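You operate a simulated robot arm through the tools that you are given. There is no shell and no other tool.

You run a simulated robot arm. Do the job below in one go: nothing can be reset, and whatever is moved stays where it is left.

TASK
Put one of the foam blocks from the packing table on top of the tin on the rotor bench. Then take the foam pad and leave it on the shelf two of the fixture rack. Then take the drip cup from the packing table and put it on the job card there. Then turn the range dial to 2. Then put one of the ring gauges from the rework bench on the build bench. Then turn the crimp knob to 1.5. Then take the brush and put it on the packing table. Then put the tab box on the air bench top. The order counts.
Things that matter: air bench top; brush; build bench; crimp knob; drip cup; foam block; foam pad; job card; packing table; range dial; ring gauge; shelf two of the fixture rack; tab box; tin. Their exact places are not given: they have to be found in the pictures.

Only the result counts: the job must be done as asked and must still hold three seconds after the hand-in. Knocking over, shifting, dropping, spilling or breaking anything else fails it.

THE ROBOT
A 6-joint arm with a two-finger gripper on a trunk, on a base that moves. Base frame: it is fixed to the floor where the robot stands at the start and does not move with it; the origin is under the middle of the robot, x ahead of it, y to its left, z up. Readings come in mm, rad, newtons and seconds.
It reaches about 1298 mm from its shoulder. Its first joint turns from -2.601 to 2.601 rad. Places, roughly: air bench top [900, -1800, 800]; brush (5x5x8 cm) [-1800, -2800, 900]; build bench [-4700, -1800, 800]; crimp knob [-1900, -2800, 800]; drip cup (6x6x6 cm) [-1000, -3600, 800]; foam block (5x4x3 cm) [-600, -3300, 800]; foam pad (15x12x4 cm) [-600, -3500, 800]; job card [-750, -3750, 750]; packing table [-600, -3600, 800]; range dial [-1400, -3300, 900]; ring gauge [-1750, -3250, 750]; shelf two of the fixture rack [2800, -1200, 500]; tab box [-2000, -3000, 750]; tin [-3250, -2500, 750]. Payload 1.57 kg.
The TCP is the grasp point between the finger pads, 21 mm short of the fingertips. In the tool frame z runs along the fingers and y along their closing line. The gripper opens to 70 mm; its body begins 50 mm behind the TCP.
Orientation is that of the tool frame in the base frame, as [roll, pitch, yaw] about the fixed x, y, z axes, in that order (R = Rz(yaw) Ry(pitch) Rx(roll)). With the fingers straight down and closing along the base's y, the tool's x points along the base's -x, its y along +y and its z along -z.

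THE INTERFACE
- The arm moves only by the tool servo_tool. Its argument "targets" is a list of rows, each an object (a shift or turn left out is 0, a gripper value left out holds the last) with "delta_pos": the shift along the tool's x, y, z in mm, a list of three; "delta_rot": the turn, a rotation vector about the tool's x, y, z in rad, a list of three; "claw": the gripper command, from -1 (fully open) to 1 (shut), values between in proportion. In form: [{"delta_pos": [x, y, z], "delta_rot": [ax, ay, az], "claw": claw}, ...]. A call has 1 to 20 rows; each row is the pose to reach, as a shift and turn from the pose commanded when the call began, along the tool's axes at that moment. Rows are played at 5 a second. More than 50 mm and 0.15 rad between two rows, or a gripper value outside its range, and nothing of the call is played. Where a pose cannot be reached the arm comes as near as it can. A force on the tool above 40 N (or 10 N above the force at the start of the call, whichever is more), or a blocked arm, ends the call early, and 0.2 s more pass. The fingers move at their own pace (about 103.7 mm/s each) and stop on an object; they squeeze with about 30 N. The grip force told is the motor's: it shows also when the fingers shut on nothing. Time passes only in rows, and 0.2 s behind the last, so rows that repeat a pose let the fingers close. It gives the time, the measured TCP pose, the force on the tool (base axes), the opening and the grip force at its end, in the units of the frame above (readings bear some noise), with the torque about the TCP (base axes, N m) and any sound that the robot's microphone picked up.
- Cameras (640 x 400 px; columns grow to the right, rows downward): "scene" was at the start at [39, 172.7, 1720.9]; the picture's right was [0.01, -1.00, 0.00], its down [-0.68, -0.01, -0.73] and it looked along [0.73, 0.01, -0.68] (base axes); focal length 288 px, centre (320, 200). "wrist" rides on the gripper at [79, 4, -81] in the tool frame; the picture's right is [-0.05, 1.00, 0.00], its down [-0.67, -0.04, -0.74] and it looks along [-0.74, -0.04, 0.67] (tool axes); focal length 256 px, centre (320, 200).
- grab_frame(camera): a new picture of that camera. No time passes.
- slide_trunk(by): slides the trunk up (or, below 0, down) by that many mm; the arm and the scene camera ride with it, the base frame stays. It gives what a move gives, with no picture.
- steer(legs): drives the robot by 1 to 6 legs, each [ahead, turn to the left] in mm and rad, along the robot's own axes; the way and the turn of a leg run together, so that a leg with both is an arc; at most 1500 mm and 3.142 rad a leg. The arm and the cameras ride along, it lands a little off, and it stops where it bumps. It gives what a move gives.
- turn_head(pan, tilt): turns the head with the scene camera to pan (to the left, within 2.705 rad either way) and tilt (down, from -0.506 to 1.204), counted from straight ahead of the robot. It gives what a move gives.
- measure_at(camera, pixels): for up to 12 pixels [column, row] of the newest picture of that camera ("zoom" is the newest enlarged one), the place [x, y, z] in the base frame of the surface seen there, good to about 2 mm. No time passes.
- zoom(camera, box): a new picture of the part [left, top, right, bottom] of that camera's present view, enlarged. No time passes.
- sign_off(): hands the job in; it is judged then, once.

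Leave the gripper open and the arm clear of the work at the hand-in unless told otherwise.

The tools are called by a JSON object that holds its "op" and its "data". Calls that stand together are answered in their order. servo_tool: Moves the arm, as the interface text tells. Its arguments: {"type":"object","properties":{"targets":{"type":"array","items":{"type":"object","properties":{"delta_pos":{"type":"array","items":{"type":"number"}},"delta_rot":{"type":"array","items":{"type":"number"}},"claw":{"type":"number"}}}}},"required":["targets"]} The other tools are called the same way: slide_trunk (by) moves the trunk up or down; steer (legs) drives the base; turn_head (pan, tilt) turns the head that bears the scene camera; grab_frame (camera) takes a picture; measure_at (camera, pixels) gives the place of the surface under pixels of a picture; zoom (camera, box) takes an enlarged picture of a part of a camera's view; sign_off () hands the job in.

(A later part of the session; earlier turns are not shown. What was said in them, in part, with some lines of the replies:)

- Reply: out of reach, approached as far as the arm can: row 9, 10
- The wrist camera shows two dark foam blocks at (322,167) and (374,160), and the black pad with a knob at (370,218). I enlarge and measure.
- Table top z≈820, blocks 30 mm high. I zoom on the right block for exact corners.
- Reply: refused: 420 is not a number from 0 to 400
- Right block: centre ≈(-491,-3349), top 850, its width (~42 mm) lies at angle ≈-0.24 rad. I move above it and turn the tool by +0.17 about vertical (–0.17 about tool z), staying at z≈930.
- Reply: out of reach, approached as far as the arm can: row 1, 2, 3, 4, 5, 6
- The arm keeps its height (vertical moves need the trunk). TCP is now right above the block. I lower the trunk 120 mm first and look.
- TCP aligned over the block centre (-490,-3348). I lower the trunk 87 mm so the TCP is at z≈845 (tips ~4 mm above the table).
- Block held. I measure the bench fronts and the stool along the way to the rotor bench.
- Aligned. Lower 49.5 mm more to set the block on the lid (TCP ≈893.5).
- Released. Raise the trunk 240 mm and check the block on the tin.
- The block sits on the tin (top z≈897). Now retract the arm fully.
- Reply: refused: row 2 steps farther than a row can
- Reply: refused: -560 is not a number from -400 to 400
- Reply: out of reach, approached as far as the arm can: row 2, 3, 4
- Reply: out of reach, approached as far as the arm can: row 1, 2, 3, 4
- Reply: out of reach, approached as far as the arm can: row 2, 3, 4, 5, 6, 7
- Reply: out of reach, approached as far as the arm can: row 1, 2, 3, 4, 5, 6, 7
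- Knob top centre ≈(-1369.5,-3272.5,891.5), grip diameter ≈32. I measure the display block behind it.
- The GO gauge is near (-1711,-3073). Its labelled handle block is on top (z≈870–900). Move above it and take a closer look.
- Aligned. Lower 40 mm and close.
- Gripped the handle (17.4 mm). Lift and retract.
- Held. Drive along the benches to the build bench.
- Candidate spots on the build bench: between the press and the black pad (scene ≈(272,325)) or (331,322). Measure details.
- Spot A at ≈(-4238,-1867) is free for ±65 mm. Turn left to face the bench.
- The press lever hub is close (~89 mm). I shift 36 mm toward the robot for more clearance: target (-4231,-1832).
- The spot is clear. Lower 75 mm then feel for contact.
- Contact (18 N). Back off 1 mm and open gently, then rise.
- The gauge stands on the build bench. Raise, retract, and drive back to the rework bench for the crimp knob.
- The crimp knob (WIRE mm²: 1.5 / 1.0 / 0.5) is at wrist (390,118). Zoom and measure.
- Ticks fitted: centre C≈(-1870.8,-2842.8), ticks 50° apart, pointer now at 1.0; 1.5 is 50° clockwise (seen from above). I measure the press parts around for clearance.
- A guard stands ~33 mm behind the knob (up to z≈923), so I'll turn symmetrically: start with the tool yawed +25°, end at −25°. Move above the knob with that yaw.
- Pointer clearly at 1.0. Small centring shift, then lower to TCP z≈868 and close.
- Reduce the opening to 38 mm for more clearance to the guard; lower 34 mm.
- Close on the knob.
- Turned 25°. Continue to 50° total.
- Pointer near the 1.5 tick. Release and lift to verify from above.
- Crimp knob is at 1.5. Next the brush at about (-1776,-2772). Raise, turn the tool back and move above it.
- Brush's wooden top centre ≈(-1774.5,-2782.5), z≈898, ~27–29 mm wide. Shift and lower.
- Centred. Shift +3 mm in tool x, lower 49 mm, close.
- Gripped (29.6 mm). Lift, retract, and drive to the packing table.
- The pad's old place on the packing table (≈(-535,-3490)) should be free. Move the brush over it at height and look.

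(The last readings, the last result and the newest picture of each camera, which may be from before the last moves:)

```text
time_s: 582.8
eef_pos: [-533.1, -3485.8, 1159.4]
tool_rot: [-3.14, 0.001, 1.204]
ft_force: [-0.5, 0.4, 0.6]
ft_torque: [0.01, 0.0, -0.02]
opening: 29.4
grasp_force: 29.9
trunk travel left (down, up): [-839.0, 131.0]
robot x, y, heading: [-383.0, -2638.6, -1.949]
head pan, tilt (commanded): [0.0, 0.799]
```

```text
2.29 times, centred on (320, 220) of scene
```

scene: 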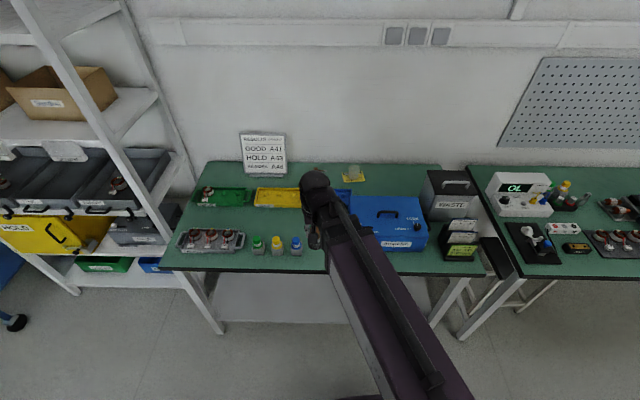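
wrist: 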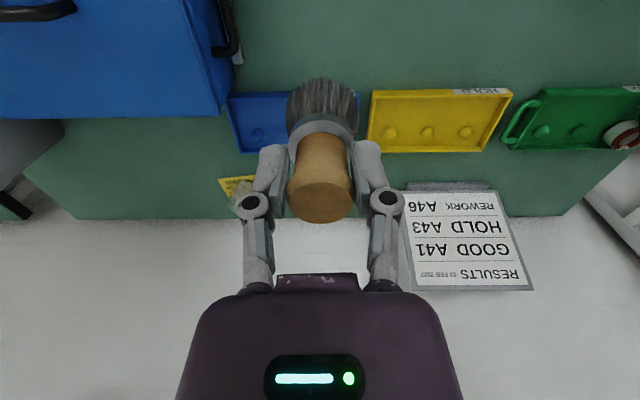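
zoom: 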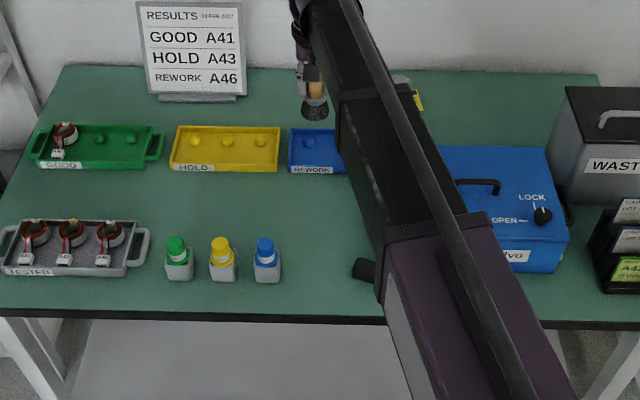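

{"op": "slide_trunk", "data": {"by": -200}}

{"op": "grab_frame", "data": {"camera": "wrist"}}

{"op": "measure_at", "data": {"camera": "wrist", "pixels": [[320, 40], [280, 50], [370, 50], [240, 120], [390, 130], [320, 10], [200, 30], [460, 20]]}}

```text
time_s: 585.0
eef_pos: [-533.0, -3485.9, 957.7]
tool_rot: [-3.14, -0.002, 1.202]
ft_force: [-0.3, 0.0, 0.2]
ft_torque: [0.02, 0.03, -0.01]
opening: 29.2
grasp_force: 30.5
trunk travel left (down, up): [-639.0, 331.0]
robot x, y, heading: [-387.5, -2637.8, -1.952]
head pan, tilt (commanded): [0.0, 0.799]
```

```text
taken
```

wrist: 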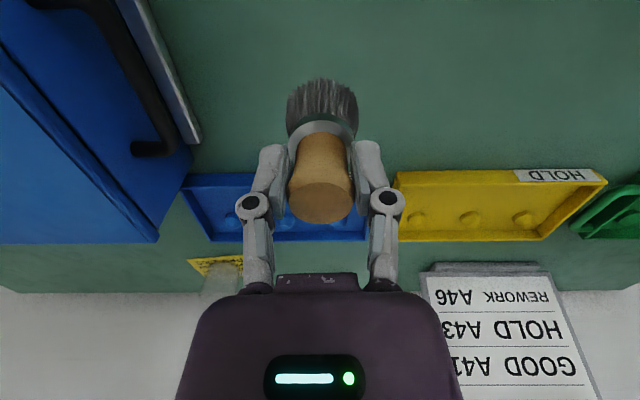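

```text
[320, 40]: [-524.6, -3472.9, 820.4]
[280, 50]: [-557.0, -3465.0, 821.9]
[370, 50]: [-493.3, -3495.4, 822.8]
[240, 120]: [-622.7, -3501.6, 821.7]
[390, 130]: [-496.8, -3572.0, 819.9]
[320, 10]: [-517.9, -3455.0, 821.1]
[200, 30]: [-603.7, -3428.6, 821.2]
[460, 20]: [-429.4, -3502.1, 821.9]
```

Clear. Lower 66 mm then feel.

{"op": "slide_trunk", "data": {"by": -66}}

{"op": "slide_trunk", "data": {"by": -1.3}}

{"op": "slide_trunk", "data": {"by": -1.3}}

```text
time_s: 586.0
eef_pos: [-532.9, -3485.8, 892.2]
tool_rot: [-3.14, -0.002, 1.203]
ft_force: [0.3, 0.0, -0.4]
ft_torque: [0.02, 0.04, -0.01]
opening: 29.3
grasp_force: 30.3
trunk travel left (down, up): [-573.0, 397.0]
robot x, y, heading: [-386.4, -2640.2, -1.955]
head pan, tilt (commanded): [0.0, 0.799]
```

```text
time_s: 586.5
eef_pos: [-533.1, -3486.4, 890.4]
tool_rot: [-3.141, -0.002, 1.204]
ft_force: [0.8, -0.5, -0.9]
ft_torque: [-0.01, -0.03, -0.01]
opening: 29.1
grasp_force: 30.1
trunk travel left (down, up): [-572.0, 398.0]
robot x, y, heading: [-384.4, -2642.1, -1.949]
head pan, tilt (commanded): [0.0, 0.799]
```

```text
time_s: 587.0
eef_pos: [-533.1, -3486.5, 888.9]
tool_rot: [-3.141, -0.003, 1.202]
ft_force: [0.3, 0.6, 0.0]
ft_torque: [0.02, 0.0, -0.02]
opening: 29.3
grasp_force: 30.1
trunk travel left (down, up): [-571.0, 399.0]
robot x, y, heading: [-386.9, -2638.6, -1.954]
head pan, tilt (commanded): [0.0, 0.799]
```

{"op": "slide_trunk", "data": {"by": -1.2}}

{"op": "slide_trunk", "data": {"by": -1.2}}

```text
time_s: 587.5
eef_pos: [-532.3, -3486.9, 888.3]
tool_rot: [-3.139, -0.001, 1.202]
ft_force: [0.4, 0.0, -1.0]
ft_torque: [0.01, 0.04, -0.04]
opening: 29.1
grasp_force: 29.9
trunk travel left (down, up): [-570.0, 400.0]
robot x, y, heading: [-382.4, -2639.8, -1.95]
head pan, tilt (commanded): [0.0, 0.799]
```

```text
time_s: 588.0
eef_pos: [-533.3, -3485.8, 887.7]
tool_rot: [-3.142, 0.001, 1.202]
ft_force: [-0.4, -4.2, 12.4]
ft_torque: [-0.22, 0.23, 0.05]
opening: 29.7
grasp_force: 29.5
trunk travel left (down, up): [-568.0, 402.0]
robot x, y, heading: [-385.5, -2640.1, -1.949]
head pan, tilt (commanded): [0.0, 0.799]
```

Contact. Back off 0.8 mm, open gently, rise and check.

{"op": "slide_trunk", "data": {"by": 0.8}}

{"op": "servo_tool", "data": {"targets": [{"claw": 0.1}, {"claw": 0}, {"claw": -0.2}, {"claw": -0.45}, {"claw": -0.45}]}}

{"op": "slide_trunk", "data": {"by": 100}}

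{"op": "grab_frame", "data": {"camera": "wrist"}}

```text
time_s: 588.5
eef_pos: [-533.3, -3486.5, 887.5]
tool_rot: [3.141, -0.002, 1.203]
ft_force: [0.6, -0.3, 3.7]
ft_torque: [-0.06, 0.04, 0.03]
opening: 29.7
grasp_force: 29.9
trunk travel left (down, up): [-569.0, 401.0]
robot x, y, heading: [-386.2, -2641.5, -1.951]
head pan, tilt (commanded): [0.0, 0.799]
```

```text
time_s: 589.8
eef_pos: [-533.0, -3487.1, 886.9]
tool_rot: [-3.14, -0.001, 1.204]
ft_force: [-0.3, 0.1, -0.2]
ft_torque: [-0.02, 0.02, -0.01]
opening: 50.8
grasp_force: 0.1
trunk travel left (down, up): [-569.0, 401.0]
robot x, y, heading: [-384.6, -2641.8, -1.949]
head pan, tilt (commanded): [0.0, 0.799]
```

```text
time_s: 591.1
eef_pos: [-533.7, -3486.8, 987.9]
tool_rot: [-3.14, -0.002, 1.203]
ft_force: [0.0, 0.0, 0.2]
ft_torque: [-0.01, -0.04, -0.01]
opening: 51.0
grasp_force: 0.1
trunk travel left (down, up): [-669.0, 301.0]
robot x, y, heading: [-384.7, -2639.8, -1.953]
head pan, tilt (commanded): [0.0, 0.799]
```

```text
taken
```

wrist: 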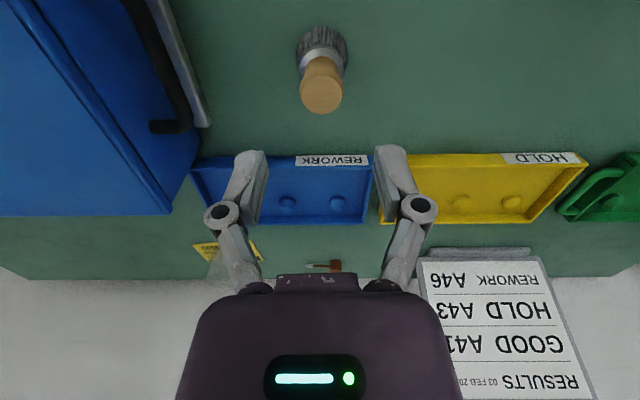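

Brush stands on the packing table. Last: the tab box. Raise, retract, drive back to the rework bench.

{"op": "slide_trunk", "data": {"by": 170}}

{"op": "servo_tool", "data": {"targets": [{"delta_pos": [48, 2, 0], "claw": -1}, {"delta_pos": [96, 3, 0]}, {"delta_pos": [144, 5, 0]}, {"delta_pos": [192, 7, 0]}, {"delta_pos": [240, 8, 0]}, {"delta_pos": [280, 9.8, 0]}]}}

{"op": "steer", "data": {"legs": [[0, -1.568], [1340, 0], [0, 1.545]]}}

{"op": "turn_head", "data": {"pan": -0.2, "tilt": 0.85}}

{"op": "grab_frame", "data": {"camera": "wrist"}}

{"op": "grab_frame", "data": {"camera": "scene"}}

```text
time_s: 593.0
eef_pos: [-532.3, -3487.4, 1157.8]
tool_rot: [-3.138, -0.001, 1.203]
ft_force: [0.5, -0.9, 0.3]
ft_torque: [0.04, 0.0, 0.03]
opening: 50.9
grasp_force: 0.0
trunk travel left (down, up): [-839.0, 131.0]
robot x, y, heading: [-385.3, -2638.8, -1.953]
head pan, tilt (commanded): [0.0, 0.799]
```

```text
time_s: 594.4
eef_pos: [-422.4, -3227.7, 1159.0]
tool_rot: [-3.14, -0.001, 1.202]
ft_force: [0.8, 0.7, 0.5]
ft_torque: [-0.01, -0.03, 0.01]
opening: 69.9
grasp_force: 0.0
trunk travel left (down, up): [-839.0, 131.0]
robot x, y, heading: [-385.5, -2640.7, -1.953]
head pan, tilt (commanded): [0.0, 0.799]
```

```text
time_s: 613.9
eef_pos: [-1662.9, -2732.1, 1158.1]
tool_rot: [-3.14, 0.0, 1.19]
ft_force: [0.4, -1.1, 0.0]
ft_torque: [0.01, 0.0, 0.01]
opening: 69.9
grasp_force: 0.0
trunk travel left (down, up): [-839.0, 131.0]
robot x, y, heading: [-1575.2, -2163.9, -1.977]
head pan, tilt (commanded): [0.0, 0.799]
```

```text
time_s: 614.7
eef_pos: [-1663.2, -2732.0, 1158.1]
tool_rot: [-3.14, 0.001, 1.188]
ft_force: [0.0, 0.2, -0.8]
ft_torque: [0.05, 0.02, -0.02]
opening: 70.0
grasp_force: 0.1
trunk travel left (down, up): [-839.0, 131.0]
robot x, y, heading: [-1575.8, -2157.3, -1.98]
head pan, tilt (commanded): [-0.201, 0.85]
```

```text
taken
```

wrist: 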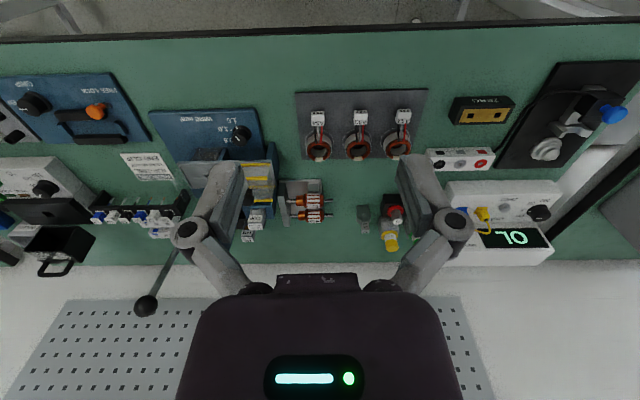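

```text
taken
```

scene: 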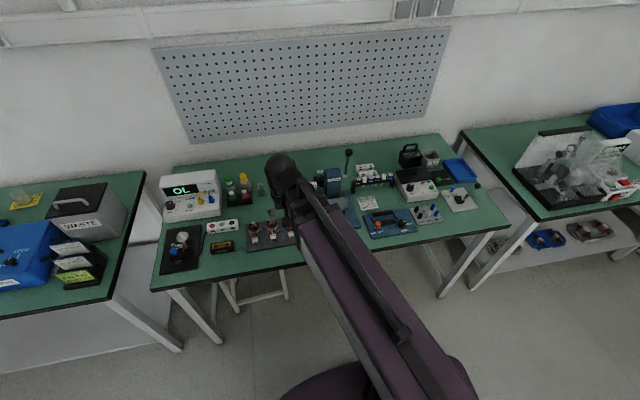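

{"op": "measure_at", "data": {"camera": "scene", "pixels": [[349, 153], [346, 170], [332, 172], [410, 148], [373, 180], [330, 183]]}}

{"op": "measure_at", "data": {"camera": "wrist", "pixels": [[146, 305], [165, 270], [247, 237], [256, 215], [258, 225], [235, 225], [225, 225]]}}

{"op": "zoom", "data": {"camera": "scene", "box": [290, 135, 480, 255]}}

```text
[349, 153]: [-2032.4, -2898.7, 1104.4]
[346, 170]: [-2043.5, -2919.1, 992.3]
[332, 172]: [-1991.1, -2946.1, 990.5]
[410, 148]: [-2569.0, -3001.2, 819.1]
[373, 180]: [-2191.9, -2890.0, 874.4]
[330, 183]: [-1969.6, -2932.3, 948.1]
```

```text
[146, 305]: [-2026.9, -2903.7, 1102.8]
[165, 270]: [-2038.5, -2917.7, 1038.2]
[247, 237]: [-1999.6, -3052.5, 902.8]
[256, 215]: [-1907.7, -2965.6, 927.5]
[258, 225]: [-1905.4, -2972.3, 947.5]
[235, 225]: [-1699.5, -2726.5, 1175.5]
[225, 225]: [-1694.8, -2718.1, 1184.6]
```

```text
3.33 times, centred on (385, 195) of scene
```

zoom: 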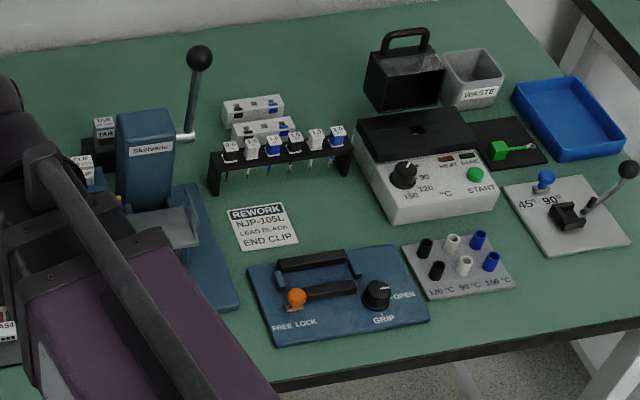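

The TAB box stands behind the crimp press at about (-2000,-3053). I raise and move above it to look.

{"op": "slide_trunk", "data": {"by": 60}}

{"op": "servo_tool", "data": {"targets": [{"delta_pos": [-42, -19, 0]}, {"delta_pos": [-84, -38, 0]}, {"delta_pos": [-126, -57, 0]}, {"delta_pos": [-168, -76, 0]}, {"delta_pos": [-210, -96, 0]}, {"delta_pos": [-252, -115, 0]}, {"delta_pos": [-294, -134, 0]}, {"delta_pos": [-336, -153, 0]}, {"delta_pos": [-378, -173, 0]}, {"delta_pos": [-420, -193, 0]}, {"delta_pos": [-420, -193, 0]}]}}

{"op": "grab_frame", "data": {"camera": "wrist"}}

```text
time_s: 615.7
eef_pos: [-1663.4, -2732.3, 1217.7]
tool_rot: [-3.139, -0.003, 1.188]
ft_force: [0.9, 0.5, 0.5]
ft_torque: [-0.01, 0.0, 0.03]
opening: 69.9
grasp_force: 0.1
trunk travel left (down, up): [-899.0, 71.0]
robot x, y, heading: [-1578.9, -2161.7, -1.973]
head pan, tilt (commanded): [-0.201, 0.85]
```

```text
time_s: 618.1
eef_pos: [-1997.9, -3050.9, 1218.1]
tool_rot: [-3.14, -0.001, 1.191]
ft_force: [0.1, -0.2, -0.3]
ft_torque: [0.01, 0.01, -0.01]
opening: 70.2
grasp_force: 0.0
trunk travel left (down, up): [-899.0, 71.0]
robot x, y, heading: [-1573.4, -2162.4, -1.971]
head pan, tilt (commanded): [-0.201, 0.85]
```

```text
taken
```

wrist: 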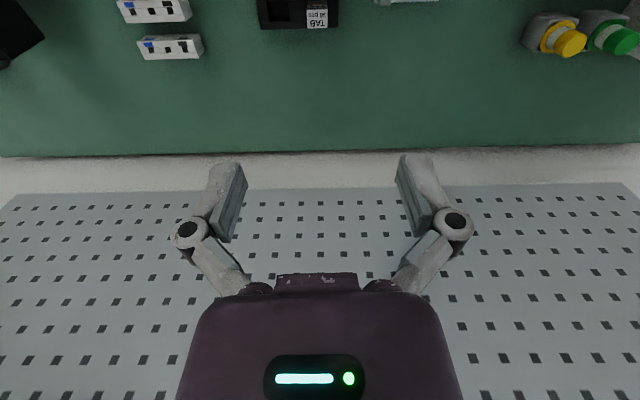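

{"op": "zoom", "data": {"camera": "wrist", "box": [245, 0, 355, 50]}}

{"op": "measure_at", "data": {"camera": "wrist", "pixels": [[317, 20], [308, 20], [326, 20], [317, 12], [317, 25], [317, 5], [265, 15], [335, 15], [280, 8], [265, 25], [336, 25]]}}

```text
5.82 times, centred on (300, 25) of wrist
```

zoom: 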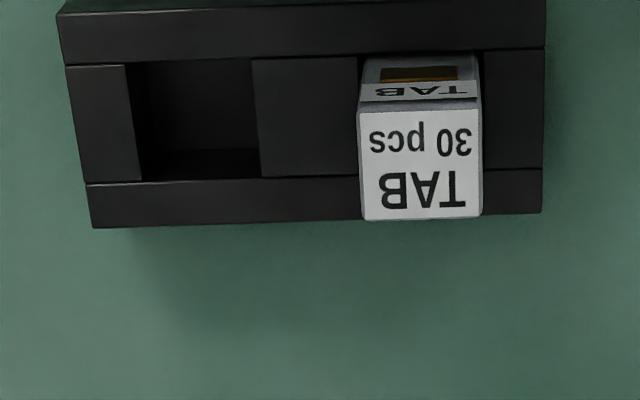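

```text
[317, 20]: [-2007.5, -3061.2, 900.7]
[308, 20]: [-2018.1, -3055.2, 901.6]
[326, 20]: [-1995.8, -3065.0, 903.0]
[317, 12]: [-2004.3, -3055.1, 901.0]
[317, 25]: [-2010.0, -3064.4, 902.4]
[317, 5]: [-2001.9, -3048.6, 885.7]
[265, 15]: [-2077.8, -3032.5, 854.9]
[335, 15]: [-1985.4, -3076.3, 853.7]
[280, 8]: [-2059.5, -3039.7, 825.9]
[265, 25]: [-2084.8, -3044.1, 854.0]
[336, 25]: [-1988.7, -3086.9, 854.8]
```

The TAB box (top z≈902, ≈29×18 mm) stands in a slotted holder (top z≈854). I check the press block's back edge to plan for wrist-camera clearance.

{"op": "grab_frame", "data": {"camera": "scene"}}

{"op": "zoom", "data": {"camera": "scene", "box": [270, 130, 400, 230]}}

```text
taken
```

scene: 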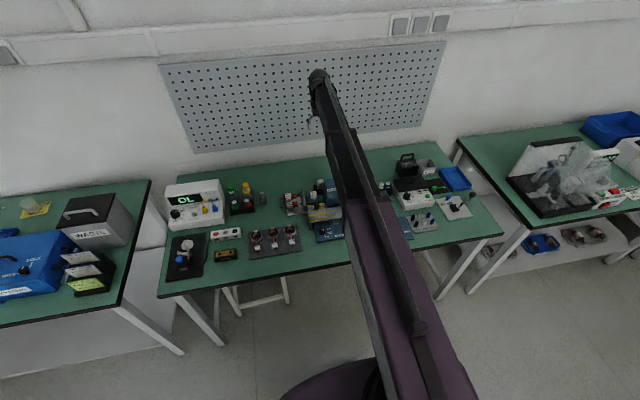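

```text
4.00 times, centred on (335, 180) of scene
```

zoom: 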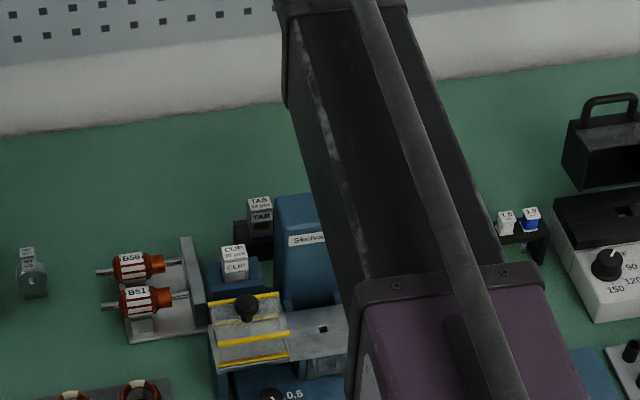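

{"op": "measure_at", "data": {"camera": "zoom", "pixels": [[285, 200], [305, 197], [285, 208], [280, 225], [262, 202], [262, 218], [250, 202], [235, 252], [240, 240], [300, 215]]}}

```text
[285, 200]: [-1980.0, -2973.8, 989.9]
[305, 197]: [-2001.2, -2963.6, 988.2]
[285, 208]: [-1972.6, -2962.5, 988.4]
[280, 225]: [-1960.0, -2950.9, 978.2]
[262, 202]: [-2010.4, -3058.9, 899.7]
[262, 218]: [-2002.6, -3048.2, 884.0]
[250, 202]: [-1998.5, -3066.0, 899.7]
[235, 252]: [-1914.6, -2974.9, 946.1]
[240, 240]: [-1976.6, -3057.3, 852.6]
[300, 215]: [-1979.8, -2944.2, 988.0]
```

The press back face is 86 mm in front of the box, so I rotate the tool 90° (camera to the left side, closing along the bench depth). Rotate at height.

{"op": "servo_tool", "data": {"targets": [{"delta_rot": [0, 0, 0.145]}, {"delta_rot": [0, 0, 0.29]}, {"delta_rot": [0, 0, 0.435]}, {"delta_rot": [0, 0, 0.58]}, {"delta_rot": [0, 0, 0.725]}, {"delta_rot": [0, 0, 0.87]}, {"delta_rot": [0, 0, 1.015]}, {"delta_rot": [0, 0, 1.16]}, {"delta_rot": [0, 0, 1.305]}, {"delta_rot": [0, 0, 1.45]}, {"delta_rot": [0, 0, 1.59]}, {"delta_rot": [0, 0, 1.59]}]}}

{"op": "slide_trunk", "data": {"by": -120}}

{"op": "grab_frame", "data": {"camera": "wrist"}}

```text
time_s: 620.7
eef_pos: [-1999.5, -3050.5, 1218.1]
tool_rot: [-3.141, 0.002, -0.402]
ft_force: [-0.1, -1.0, -0.3]
ft_torque: [-0.01, 0.0, 0.0]
opening: 70.1
grasp_force: 0.0
trunk travel left (down, up): [-899.0, 71.0]
robot x, y, heading: [-1577.5, -2160.7, -1.975]
head pan, tilt (commanded): [-0.201, 0.85]
```

```text
time_s: 622.2
eef_pos: [-1999.7, -3050.5, 1097.6]
tool_rot: [-3.141, 0.003, -0.4]
ft_force: [-0.4, -0.3, 0.2]
ft_torque: [-0.01, 0.03, 0.02]
opening: 70.1
grasp_force: 0.1
trunk travel left (down, up): [-779.0, 191.0]
robot x, y, heading: [-1576.7, -2162.4, -1.973]
head pan, tilt (commanded): [-0.201, 0.85]
```

```text
taken
```

wrist: 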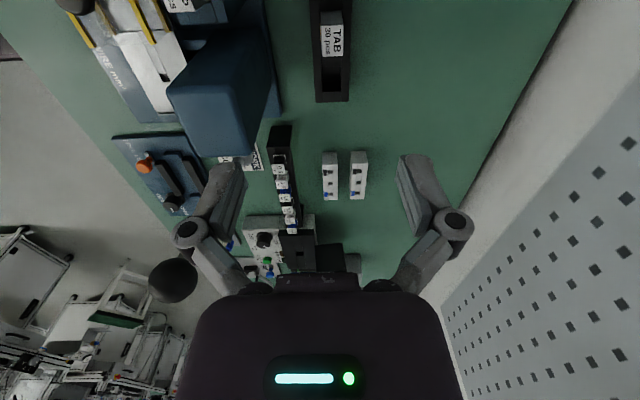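

{"op": "zoom", "data": {"camera": "wrist", "box": [290, 0, 380, 110]}}

{"op": "measure_at", "data": {"camera": "wrist", "pixels": [[333, 40], [324, 40], [342, 40], [333, 28], [333, 52], [333, 55], [320, 15], [333, 15], [316, 60], [350, 60], [333, 85]]}}

```text
3.64 times, centred on (335, 55) of wrist
```

zoom: 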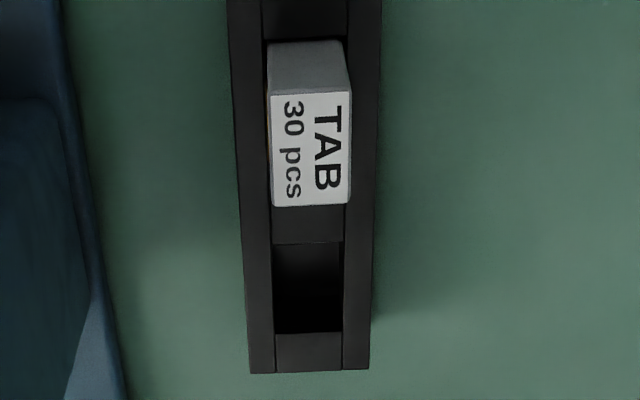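

```text
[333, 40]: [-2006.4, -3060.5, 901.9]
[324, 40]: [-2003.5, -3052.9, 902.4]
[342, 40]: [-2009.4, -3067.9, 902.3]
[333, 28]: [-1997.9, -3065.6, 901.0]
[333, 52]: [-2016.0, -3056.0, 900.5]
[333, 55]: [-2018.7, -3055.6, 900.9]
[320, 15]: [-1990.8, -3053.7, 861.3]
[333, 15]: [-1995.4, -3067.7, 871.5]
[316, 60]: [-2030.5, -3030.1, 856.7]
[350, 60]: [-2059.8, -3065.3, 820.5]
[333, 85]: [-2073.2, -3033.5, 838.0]
```

Box top centre (-2006.7,-3060.2), 20 mm deep × 27 mm wide, top z≈901.5. Centre on it, opening 40 mm, and lower.

{"op": "servo_tool", "data": {"targets": [{"delta_pos": [-2.7, 11.6, 0], "claw": -0.143}, {"delta_pos": [-2.7, 11.6, 0]}]}}

{"op": "slide_trunk", "data": {"by": -150}}

{"op": "grab_frame", "data": {"camera": "wrist"}}

{"op": "grab_frame", "data": {"camera": "scene"}}

```text
time_s: 622.8
eef_pos: [-2006.2, -3059.4, 1098.6]
tool_rot: [3.142, 0.001, -0.399]
ft_force: [-1.0, -0.1, -0.6]
ft_torque: [0.02, 0.02, 0.01]
opening: 40.1
grasp_force: 0.1
trunk travel left (down, up): [-779.0, 191.0]
robot x, y, heading: [-1577.9, -2159.5, -1.98]
head pan, tilt (commanded): [-0.201, 0.85]
```

```text
time_s: 624.5
eef_pos: [-2006.4, -3059.0, 948.2]
tool_rot: [-3.141, 0.002, -0.403]
ft_force: [0.4, 0.4, 0.1]
ft_torque: [-0.02, -0.03, 0.04]
opening: 40.0
grasp_force: 0.0
trunk travel left (down, up): [-629.0, 341.0]
robot x, y, heading: [-1574.5, -2160.5, -1.979]
head pan, tilt (commanded): [-0.201, 0.85]
```

```text
taken
```

wrist: 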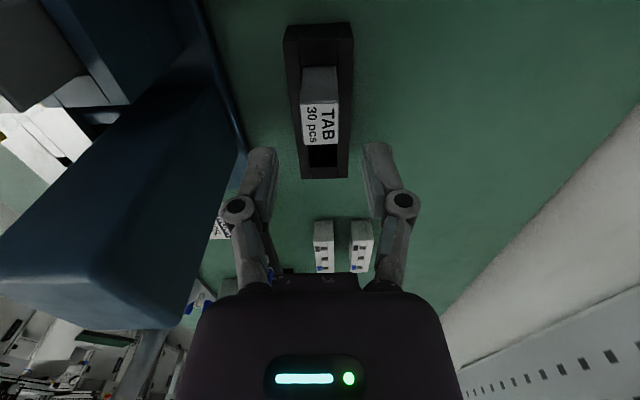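

```text
taken
```

scene: 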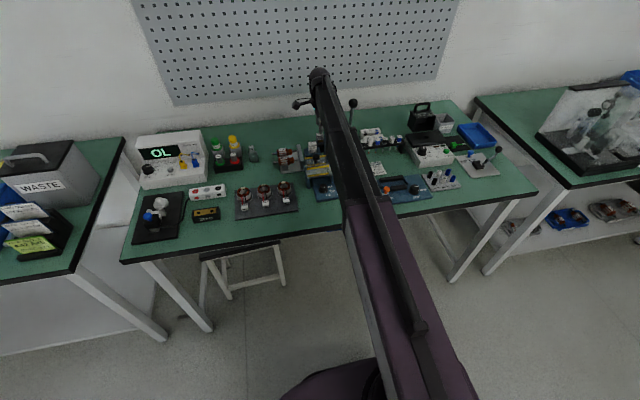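

Aligned with enough clearance. Lower 64 mm and close.

{"op": "slide_trunk", "data": {"by": -64}}

{"op": "grab_frame", "data": {"camera": "wrist"}}

{"op": "servo_tool", "data": {"targets": [{"claw": 0.1}, {"claw": 0.3}, {"claw": 1}, {"claw": 1}, {"claw": 1}]}}

{"op": "grab_frame", "data": {"camera": "wrist"}}

```text
time_s: 625.5
eef_pos: [-2005.3, -3060.1, 883.7]
tool_rot: [-3.139, 0.002, -0.4]
ft_force: [-0.1, -0.4, -1.0]
ft_torque: [0.01, 0.04, 0.01]
opening: 39.9
grasp_force: 0.1
trunk travel left (down, up): [-565.0, 405.0]
robot x, y, heading: [-1578.7, -2163.0, -1.984]
head pan, tilt (commanded): [-0.201, 0.85]
```

```text
taken
```

wrist: 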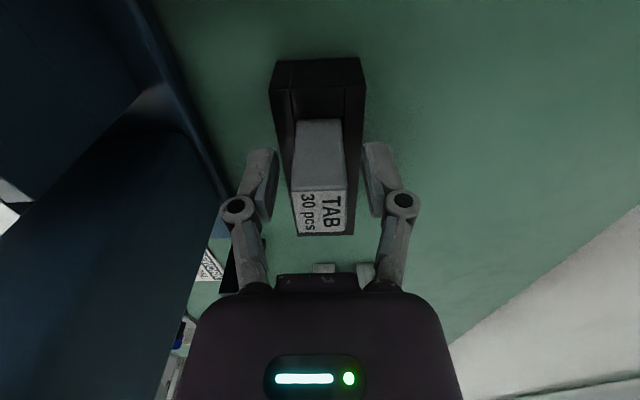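

```text
time_s: 626.7
eef_pos: [-2005.7, -3059.1, 883.6]
tool_rot: [-3.14, 0.002, -0.401]
ft_force: [0.1, -0.4, 0.8]
ft_torque: [-0.01, 0.01, -0.06]
opening: 21.2
grasp_force: 30.1
trunk travel left (down, up): [-565.0, 405.0]
robot x, y, heading: [-1573.7, -2163.8, -1.973]
head pan, tilt (commanded): [-0.201, 0.85]
```

```text
taken
```

wrist: 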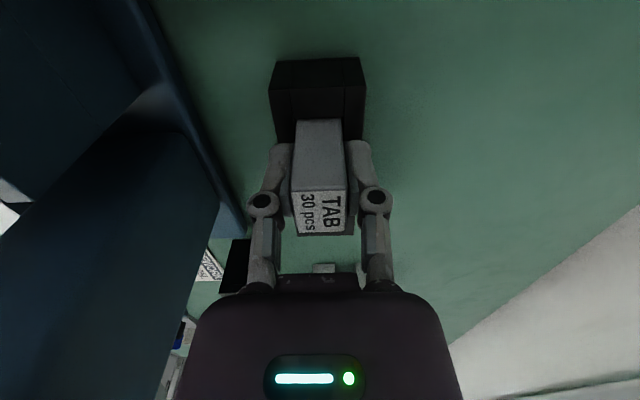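

Gripped (21.2 mm). Lift slowly straight up and watch that the holder stays.

{"op": "slide_trunk", "data": {"by": 15}}

{"op": "slide_trunk", "data": {"by": 50}}

{"op": "grab_frame", "data": {"camera": "wrist"}}

```text
time_s: 627.4
eef_pos: [-2006.7, -3060.9, 897.8]
tool_rot: [-3.139, 0.001, -0.403]
ft_force: [0.6, 0.7, -0.3]
ft_torque: [-0.01, -0.02, 0.0]
opening: 21.0
grasp_force: 30.4
trunk travel left (down, up): [-580.0, 390.0]
robot x, y, heading: [-1576.5, -2164.3, -1.978]
head pan, tilt (commanded): [-0.201, 0.85]
```

```text
time_s: 628.3
eef_pos: [-2006.4, -3061.2, 948.7]
tool_rot: [-3.14, 0.003, -0.401]
ft_force: [0.0, -0.6, -0.9]
ft_torque: [-0.01, 0.0, 0.0]
opening: 21.2
grasp_force: 29.8
trunk travel left (down, up): [-630.0, 340.0]
robot x, y, heading: [-1578.7, -2161.3, -1.977]
head pan, tilt (commanded): [-0.201, 0.85]
```

```text
taken
```

wrist: 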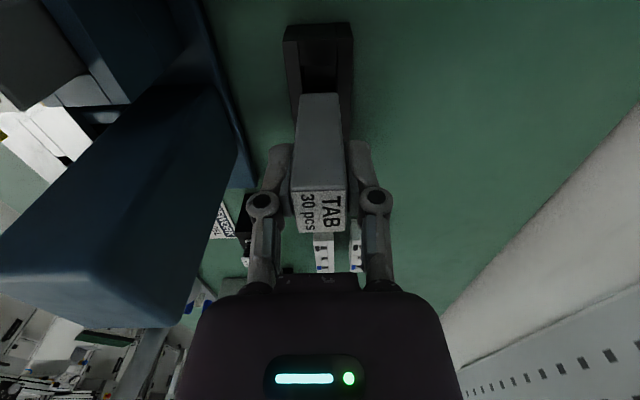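

The box comes out of the holder. Raise fully, rotate the tool back and retract.

{"op": "slide_trunk", "data": {"by": 280}}

{"op": "servo_tool", "data": {"targets": [{"delta_rot": [0, 0, -0.145]}, {"delta_rot": [0, 0, -0.29]}, {"delta_rot": [0, 0, -0.435]}, {"delta_rot": [0, 0, -0.58]}, {"delta_rot": [0, 0, -0.725]}, {"delta_rot": [0, 0, -0.87]}, {"delta_rot": [0, 0, -1.015]}, {"delta_rot": [0, 0, -1.16]}, {"delta_rot": [0, 0, -1.305]}, {"delta_rot": [0, 0, -1.45]}, {"delta_rot": [0, 0, -1.57]}]}}

{"op": "servo_tool", "data": {"targets": [{"delta_pos": [46, 12, 0]}, {"delta_pos": [92, 24, 0]}, {"delta_pos": [138, 36, 0]}, {"delta_pos": [184, 48, 0]}, {"delta_pos": [230, 50, 0]}, {"delta_pos": [276, 50, 0]}, {"delta_pos": [322, 50, 0]}, {"delta_pos": [368, 50, 0]}, {"delta_pos": [414, 50, 0]}]}}

{"op": "grab_frame", "data": {"camera": "wrist"}}

```text
time_s: 631.1
eef_pos: [-2005.9, -3060.5, 1228.3]
tool_rot: [-3.139, 0.003, -0.401]
ft_force: [-0.3, -0.5, -0.5]
ft_torque: [0.02, -0.02, 0.03]
opening: 21.0
grasp_force: 30.3
trunk travel left (down, up): [-910.0, 60.0]
robot x, y, heading: [-1576.8, -2162.2, -1.977]
head pan, tilt (commanded): [-0.201, 0.85]
```

```text
time_s: 633.5
eef_pos: [-2005.7, -3059.5, 1228.5]
tool_rot: [-3.139, -0.001, 1.17]
ft_force: [-0.9, -0.3, -1.6]
ft_torque: [0.0, 0.03, -0.02]
opening: 21.1
grasp_force: 29.7
trunk travel left (down, up): [-910.0, 60.0]
robot x, y, heading: [-1575.7, -2157.6, -1.98]
head pan, tilt (commanded): [-0.201, 0.85]
```

```text
time_s: 635.5
eef_pos: [-1798.7, -2698.0, 1230.5]
tool_rot: [-3.139, 0.0, 1.169]
ft_force: [-0.3, 0.2, -1.3]
ft_torque: [-0.02, -0.02, 0.02]
opening: 21.3
grasp_force: 30.1
trunk travel left (down, up): [-910.0, 60.0]
robot x, y, heading: [-1574.8, -2160.2, -1.975]
head pan, tilt (commanded): [-0.201, 0.85]
```

```text
taken
```

wrist: 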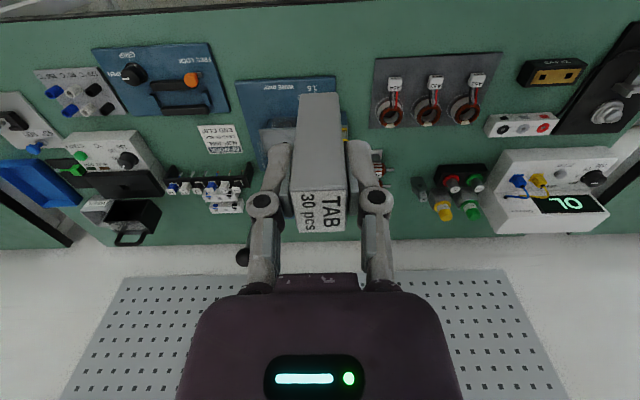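

Held. Drive east toward the air bench and look at it.

{"op": "steer", "data": {"legs": [[0, 1.652], [1500, 0]]}}

{"op": "turn_head", "data": {"pan": 0.9, "tilt": 0.55}}

{"op": "grab_frame", "data": {"camera": "scene"}}

```text
time_s: 650.6
eef_pos: [399.9, -2805.7, 1227.1]
tool_rot: [-3.139, -0.001, 2.826]
ft_force: [1.0, 0.5, 0.0]
ft_torque: [-0.02, 0.01, 0.01]
opening: 20.9
grasp_force: 30.2
trunk travel left (down, up): [-910.0, 60.0]
robot x, y, heading: [-155.0, -2629.0, -0.321]
head pan, tilt (commanded): [-0.201, 0.85]
```

```text
time_s: 652.0
eef_pos: [399.9, -2806.3, 1229.2]
tool_rot: [-3.14, -0.001, 2.825]
ft_force: [0.7, 0.4, -0.2]
ft_torque: [-0.02, -0.01, 0.03]
opening: 21.2
grasp_force: 30.0
trunk travel left (down, up): [-910.0, 60.0]
robot x, y, heading: [-155.5, -2631.8, -0.321]
head pan, tilt (commanded): [0.901, 0.55]
```

```text
taken
```

scene: 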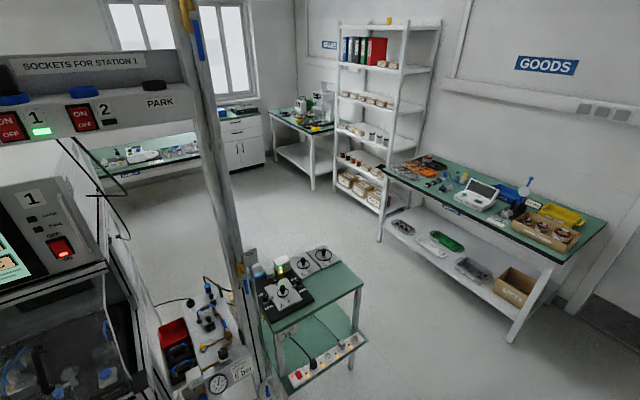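

{"op": "zoom", "data": {"camera": "scene", "box": [240, 230, 380, 390]}}

{"op": "measure_at", "data": {"camera": "scene", "pixels": [[322, 298], [345, 285], [300, 310], [361, 285], [275, 330], [340, 262], [330, 285], [310, 300], [350, 275], [322, 256], [285, 295], [255, 300]]}}

```text
2.50 times, centred on (310, 310) of scene
```

zoom: 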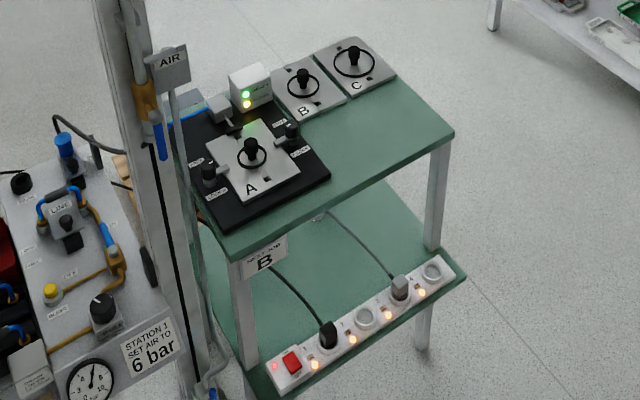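

```text
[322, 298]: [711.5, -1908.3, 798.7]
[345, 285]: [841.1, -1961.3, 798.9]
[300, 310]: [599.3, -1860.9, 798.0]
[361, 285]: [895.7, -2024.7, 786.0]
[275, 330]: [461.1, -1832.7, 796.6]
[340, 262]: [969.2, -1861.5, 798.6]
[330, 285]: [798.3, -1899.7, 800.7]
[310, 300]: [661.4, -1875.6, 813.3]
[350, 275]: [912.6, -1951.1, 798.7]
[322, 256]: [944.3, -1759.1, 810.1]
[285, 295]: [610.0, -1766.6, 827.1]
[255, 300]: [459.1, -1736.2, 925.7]
```

The air bench top (z≈798.7) is free on its right-front part, around (834,-1905). I drive to (557,-2532) and face it (heading ≈1.155).

{"op": "steer", "data": {"legs": [[0, 0.458], [715, 0], [0, 1.018]]}}

{"op": "turn_head", "data": {"pan": 0.1, "tilt": 0.85}}

{"op": "grab_frame", "data": {"camera": "scene"}}

{"op": "grab_frame", "data": {"camera": "wrist"}}

```text
time_s: 662.3
eef_pos: [763.0, -1992.5, 1229.6]
tool_rot: [-3.14, -0.002, -1.995]
ft_force: [-1.5, 0.6, -1.2]
ft_torque: [-0.03, -0.03, -0.01]
opening: 21.1
grasp_force: 30.2
trunk travel left (down, up): [-910.0, 60.0]
robot x, y, heading: [525.8, -2524.1, 1.136]
head pan, tilt (commanded): [0.901, 0.55]
```

```text
time_s: 663.5
eef_pos: [763.7, -1992.2, 1228.8]
tool_rot: [-3.141, -0.003, -1.995]
ft_force: [-0.7, 0.6, 0.0]
ft_torque: [-0.04, 0.02, -0.02]
opening: 21.0
grasp_force: 30.0
trunk travel left (down, up): [-910.0, 60.0]
robot x, y, heading: [526.6, -2523.9, 1.145]
head pan, tilt (commanded): [0.099, 0.85]
```

```text
taken
```

scene: 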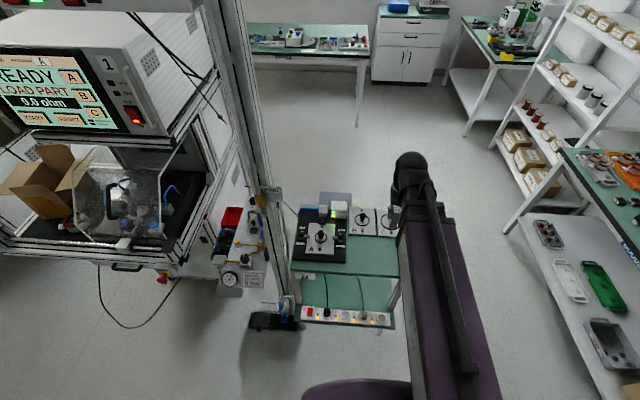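

```text
taken
```

wrist: 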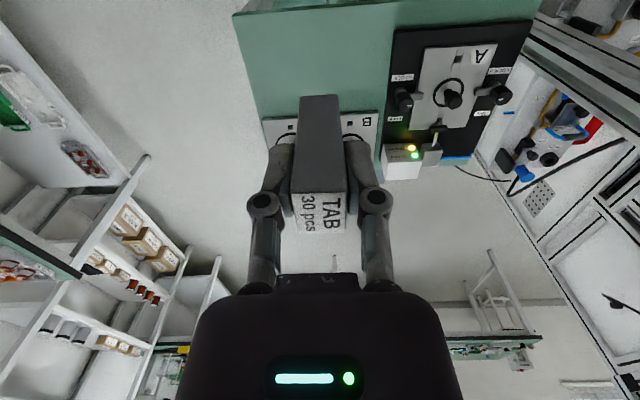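

I see the free green area at wrist (240–385, 10–110). Measure it and plates B/C.

{"op": "measure_at", "data": {"camera": "wrist", "pixels": [[245, 25], [385, 15], [262, 110], [380, 100], [310, 60], [270, 60], [350, 60], [390, 60], [270, 125], [370, 120], [240, 5], [320, 5]]}}

{"op": "zoom", "data": {"camera": "scene", "box": [270, 170, 450, 340]}}

```text
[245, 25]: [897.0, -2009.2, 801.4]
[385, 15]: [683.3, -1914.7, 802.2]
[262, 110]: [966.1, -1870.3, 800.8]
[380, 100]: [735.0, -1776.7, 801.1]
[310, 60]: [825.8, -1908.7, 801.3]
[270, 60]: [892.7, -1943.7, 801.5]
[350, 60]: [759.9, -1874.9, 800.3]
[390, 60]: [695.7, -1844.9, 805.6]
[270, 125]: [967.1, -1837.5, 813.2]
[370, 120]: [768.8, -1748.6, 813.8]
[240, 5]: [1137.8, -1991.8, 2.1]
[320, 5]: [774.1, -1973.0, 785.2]
```

```text
2.35 times, centred on (360, 255) of scene
```

zoom: 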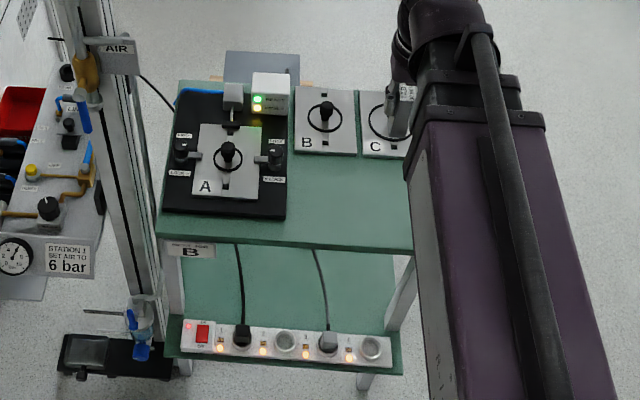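

{"op": "measure_at", "data": {"camera": "wrist", "pixels": [[320, 98], [320, 104], [305, 100], [335, 100], [320, 150], [320, 185]]}}

{"op": "servo_tool", "data": {"targets": [{"delta_pos": [-43, -17, 0]}, {"delta_pos": [-60, -34, 0]}, {"delta_pos": [-82, -61, 0]}]}}

```text
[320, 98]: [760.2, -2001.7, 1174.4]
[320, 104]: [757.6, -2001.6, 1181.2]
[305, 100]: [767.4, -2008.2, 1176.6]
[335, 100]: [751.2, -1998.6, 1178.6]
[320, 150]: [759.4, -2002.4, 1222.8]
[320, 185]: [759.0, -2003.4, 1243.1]
```

```text
time_s: 664.3
eef_pos: [855.9, -1940.8, 1228.5]
tool_rot: [-3.14, -0.002, -1.996]
ft_force: [0.1, 0.5, -0.5]
ft_torque: [-0.01, 0.02, 0.01]
opening: 21.1
grasp_force: 29.9
trunk travel left (down, up): [-910.0, 60.0]
robot x, y, heading: [531.0, -2525.0, 1.143]
head pan, tilt (commanded): [0.099, 0.85]
```

Box bottom is ≈56–57 mm below the TCP. Fine shift to (826,-1909), then lower.

{"op": "servo_tool", "data": {"targets": [{"delta_pos": [-17, 40.5, 0]}, {"delta_pos": [-17, 40.5, 0]}]}}

{"op": "slide_trunk", "data": {"by": -270}}

{"op": "grab_frame", "data": {"camera": "wrist"}}

{"op": "grab_frame", "data": {"camera": "scene"}}

```text
time_s: 664.9
eef_pos: [823.4, -1909.8, 1230.1]
tool_rot: [-3.14, 0.0, -1.996]
ft_force: [0.0, -0.5, -1.0]
ft_torque: [0.03, -0.01, -0.01]
opening: 21.1
grasp_force: 30.5
trunk travel left (down, up): [-910.0, 60.0]
robot x, y, heading: [530.1, -2525.2, 1.146]
head pan, tilt (commanded): [0.099, 0.85]
```

```text
time_s: 667.6
eef_pos: [824.3, -1908.7, 958.8]
tool_rot: [-3.14, -0.002, -1.994]
ft_force: [0.6, 0.2, -0.2]
ft_torque: [-0.04, 0.01, -0.02]
opening: 21.0
grasp_force: 30.0
trunk travel left (down, up): [-640.0, 330.0]
robot x, y, heading: [528.9, -2522.7, 1.141]
head pan, tilt (commanded): [0.099, 0.85]
```

```text
taken
```

wrist: 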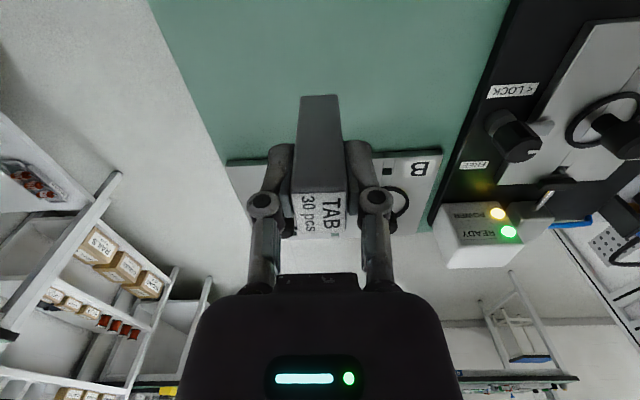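

```text
taken
```

scene: 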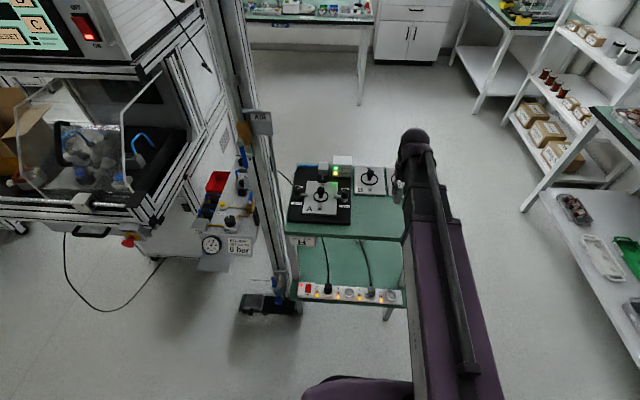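

Area below is free. Lower 97 mm, then feel.

{"op": "slide_trunk", "data": {"by": -95}}

{"op": "slide_trunk", "data": {"by": -2}}

{"op": "slide_trunk", "data": {"by": -1.2}}

{"op": "slide_trunk", "data": {"by": -1.2}}

```text
time_s: 668.9
eef_pos: [824.2, -1909.3, 864.6]
tool_rot: [-3.139, -0.003, -1.996]
ft_force: [-0.8, -0.4, -0.5]
ft_torque: [-0.03, 0.02, 0.0]
opening: 21.2
grasp_force: 29.5
trunk travel left (down, up): [-545.0, 425.0]
robot x, y, heading: [526.8, -2525.3, 1.14]
head pan, tilt (commanded): [0.099, 0.85]
```

```text
time_s: 669.4
eef_pos: [823.8, -1910.1, 861.9]
tool_rot: [-3.139, -0.001, -1.996]
ft_force: [-0.3, 0.0, -0.4]
ft_torque: [-0.02, 0.0, -0.01]
opening: 21.2
grasp_force: 30.5
trunk travel left (down, up): [-543.0, 427.0]
robot x, y, heading: [529.6, -2522.0, 1.146]
head pan, tilt (commanded): [0.099, 0.85]
```

```text
time_s: 669.9
eef_pos: [823.9, -1908.3, 860.4]
tool_rot: [-3.141, -0.002, -1.995]
ft_force: [0.2, 0.8, -1.3]
ft_torque: [0.04, -0.01, 0.0]
opening: 21.1
grasp_force: 29.7
trunk travel left (down, up): [-542.0, 428.0]
robot x, y, heading: [527.3, -2525.3, 1.141]
head pan, tilt (commanded): [0.099, 0.85]
```

```text
time_s: 670.4
eef_pos: [824.0, -1909.0, 859.4]
tool_rot: [3.141, 0.001, -1.995]
ft_force: [-0.2, 0.7, 6.7]
ft_torque: [0.18, -0.06, 0.0]
opening: 20.8
grasp_force: 30.3
trunk travel left (down, up): [-541.0, 429.0]
robot x, y, heading: [530.5, -2525.7, 1.139]
head pan, tilt (commanded): [0.099, 0.85]
```

Contact (6.7 N). Open gently and rise, then check.

{"op": "servo_tool", "data": {"targets": [{"claw": 0.35}, {"claw": 0.25}, {"claw": 0.1}, {"claw": -0.14}, {"claw": -0.14}]}}

{"op": "slide_trunk", "data": {"by": 100}}

{"op": "grab_frame", "data": {"camera": "wrist"}}

```text
time_s: 671.6
eef_pos: [824.2, -1909.9, 859.1]
tool_rot: [-3.14, -0.001, -1.996]
ft_force: [0.1, -0.1, -0.5]
ft_torque: [0.0, 0.01, 0.01]
opening: 39.8
grasp_force: 0.1
trunk travel left (down, up): [-541.0, 429.0]
robot x, y, heading: [526.3, -2523.1, 1.137]
head pan, tilt (commanded): [0.099, 0.85]
```

```text
time_s: 673.0
eef_pos: [824.1, -1909.5, 958.1]
tool_rot: [-3.14, -0.003, -1.996]
ft_force: [-0.3, -0.5, 0.4]
ft_torque: [0.04, 0.0, 0.03]
opening: 39.6
grasp_force: 0.1
trunk travel left (down, up): [-641.0, 329.0]
robot x, y, heading: [527.3, -2522.0, 1.14]
head pan, tilt (commanded): [0.099, 0.85]
```

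```text
taken
```

wrist: 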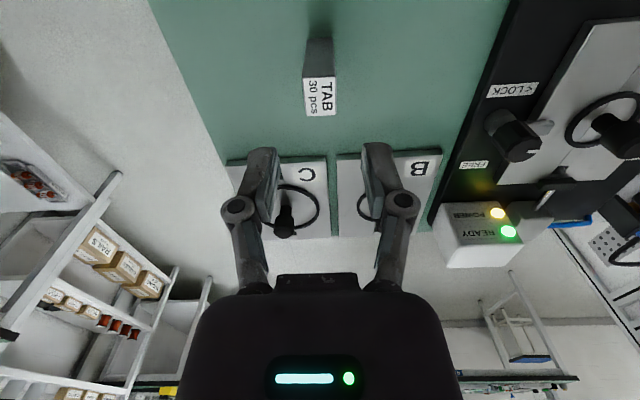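

The tab box stands on the air bench. Raise and retract the arm, gripper fully open.

{"op": "slide_trunk", "data": {"by": 230}}

{"op": "servo_tool", "data": {"targets": [{"delta_pos": [40, 0, 0], "claw": -1}, {"delta_pos": [80, 0, 0]}, {"delta_pos": [110, 0, 0]}, {"delta_pos": [110, 0, 0]}]}}

{"op": "grab_frame", "data": {"camera": "scene"}}

{"op": "grab_frame", "data": {"camera": "wrist"}}

```text
time_s: 675.4
eef_pos: [823.4, -1910.5, 1188.3]
tool_rot: [-3.14, -0.001, -1.996]
ft_force: [-1.1, -0.1, 0.0]
ft_torque: [-0.04, 0.03, -0.01]
opening: 40.0
grasp_force: 0.0
trunk travel left (down, up): [-871.0, 99.0]
robot x, y, heading: [527.0, -2525.6, 1.143]
head pan, tilt (commanded): [0.099, 0.85]
```

```text
time_s: 676.4
eef_pos: [779.8, -2009.5, 1190.0]
tool_rot: [-3.14, -0.002, -1.991]
ft_force: [0.4, -0.2, -0.5]
ft_torque: [0.01, 0.02, 0.01]
opening: 70.0
grasp_force: 0.2
trunk travel left (down, up): [-871.0, 99.0]
robot x, y, heading: [532.2, -2523.5, 1.14]
head pan, tilt (commanded): [0.099, 0.85]
```

```text
taken
```

scene: 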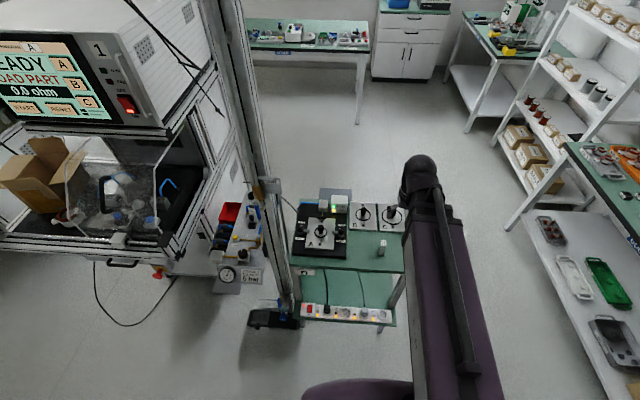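

```text
taken
```

wrist: 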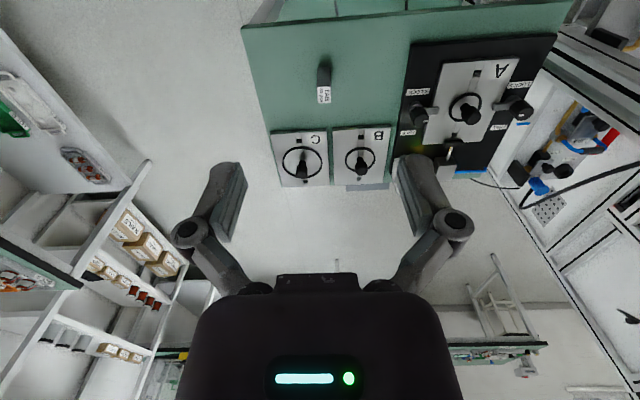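

Quick final check: the pad on shelf two and the packing/rework tables from here.

{"op": "zoom", "data": {"camera": "scene", "box": [490, 60, 640, 200]}}

{"op": "turn_head", "data": {"pan": 2.6, "tilt": 0.45}}

{"op": "zoom", "data": {"camera": "scene", "box": [200, 100, 520, 300]}}

{"op": "grab_frame", "data": {"camera": "scene"}}

```text
2.86 times, centred on (565, 130) of scene
```

zoom: 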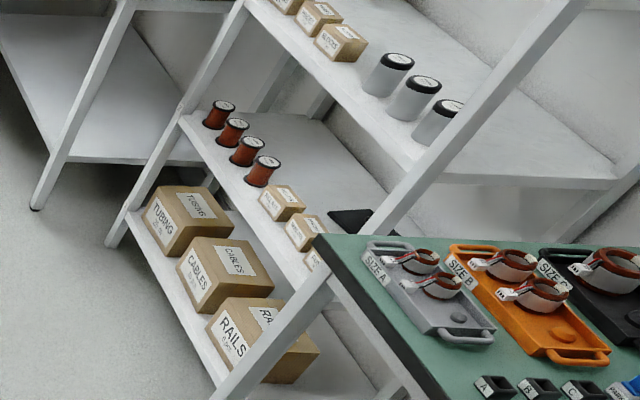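

```text
time_s: 678.7
eef_pos: [777.6, -2010.4, 1189.7]
tool_rot: [-3.14, -0.001, -1.994]
ft_force: [-1.1, -0.3, -0.4]
ft_torque: [-0.01, -0.03, 0.0]
opening: 69.9
grasp_force: 0.0
trunk travel left (down, up): [-871.0, 99.0]
robot x, y, heading: [529.8, -2527.8, 1.14]
head pan, tilt (commanded): [2.601, 0.45]
```

```text
2.00 times, centred on (360, 200) of scene
```

zoom: 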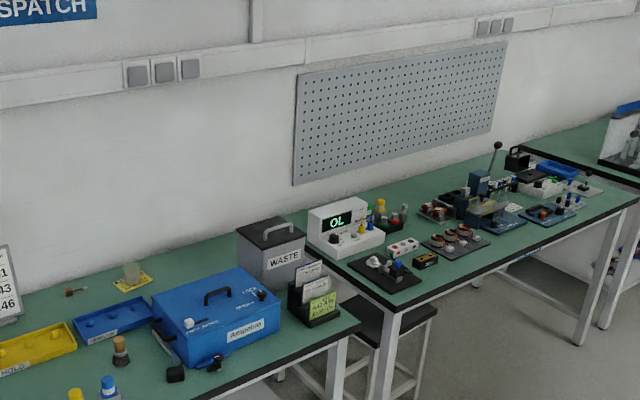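

```text
taken
```

scene: 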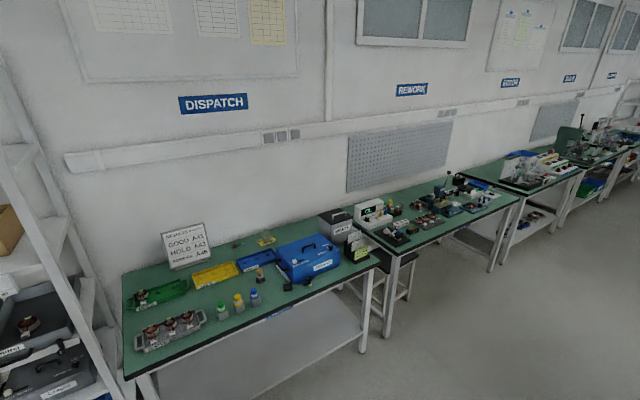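

Everything is in place: the pad is on shelf two, the cup is on the card, the brush is on the packing table and the dial box reads OL. The tab box is on the air bench. The gripper is open and the arm is clear, so I hand in.

{"op": "sign_off", "data": {}}

```text
The job is handed in.
```

I did all eight steps in the order given and handed the job in. I don't have the verdict yet.

1. **Foam block:** it sits on the lid of the grease tin, which is the tin on the rotor bench.
2. **Foam pad:** it lies on shelf two of the fixture rack, behind the row of small boxes. On the way I set it down briefly on the goods bench to re-grip it.
3. **Drip cup:** it stands on the job card on the packing table.
4. **Range dial:** it points at 2, and the display now reads OL instead of OFF.
5. **Ring gauge:** the GO gauge stands on the build bench, between the press and the black pad.
6. **Crimp knob:** I turned it from 1.0 to 1.5 and checked the pointer from above right after.
7. **Brush:** it stands on the packing table, where the foam pad was.
8. **Tab box:** it stands on the free right-front part of the air bench top.

I saw no sign of anything else knocked or shifted. Before handing in I looked again at the packing table, the rack shelf, the dial display and the tab box; all were as left. I did not go back to check the block on the tin, the ring gauge or the crimp knob. The gripper was open and the arm clear at hand-in.
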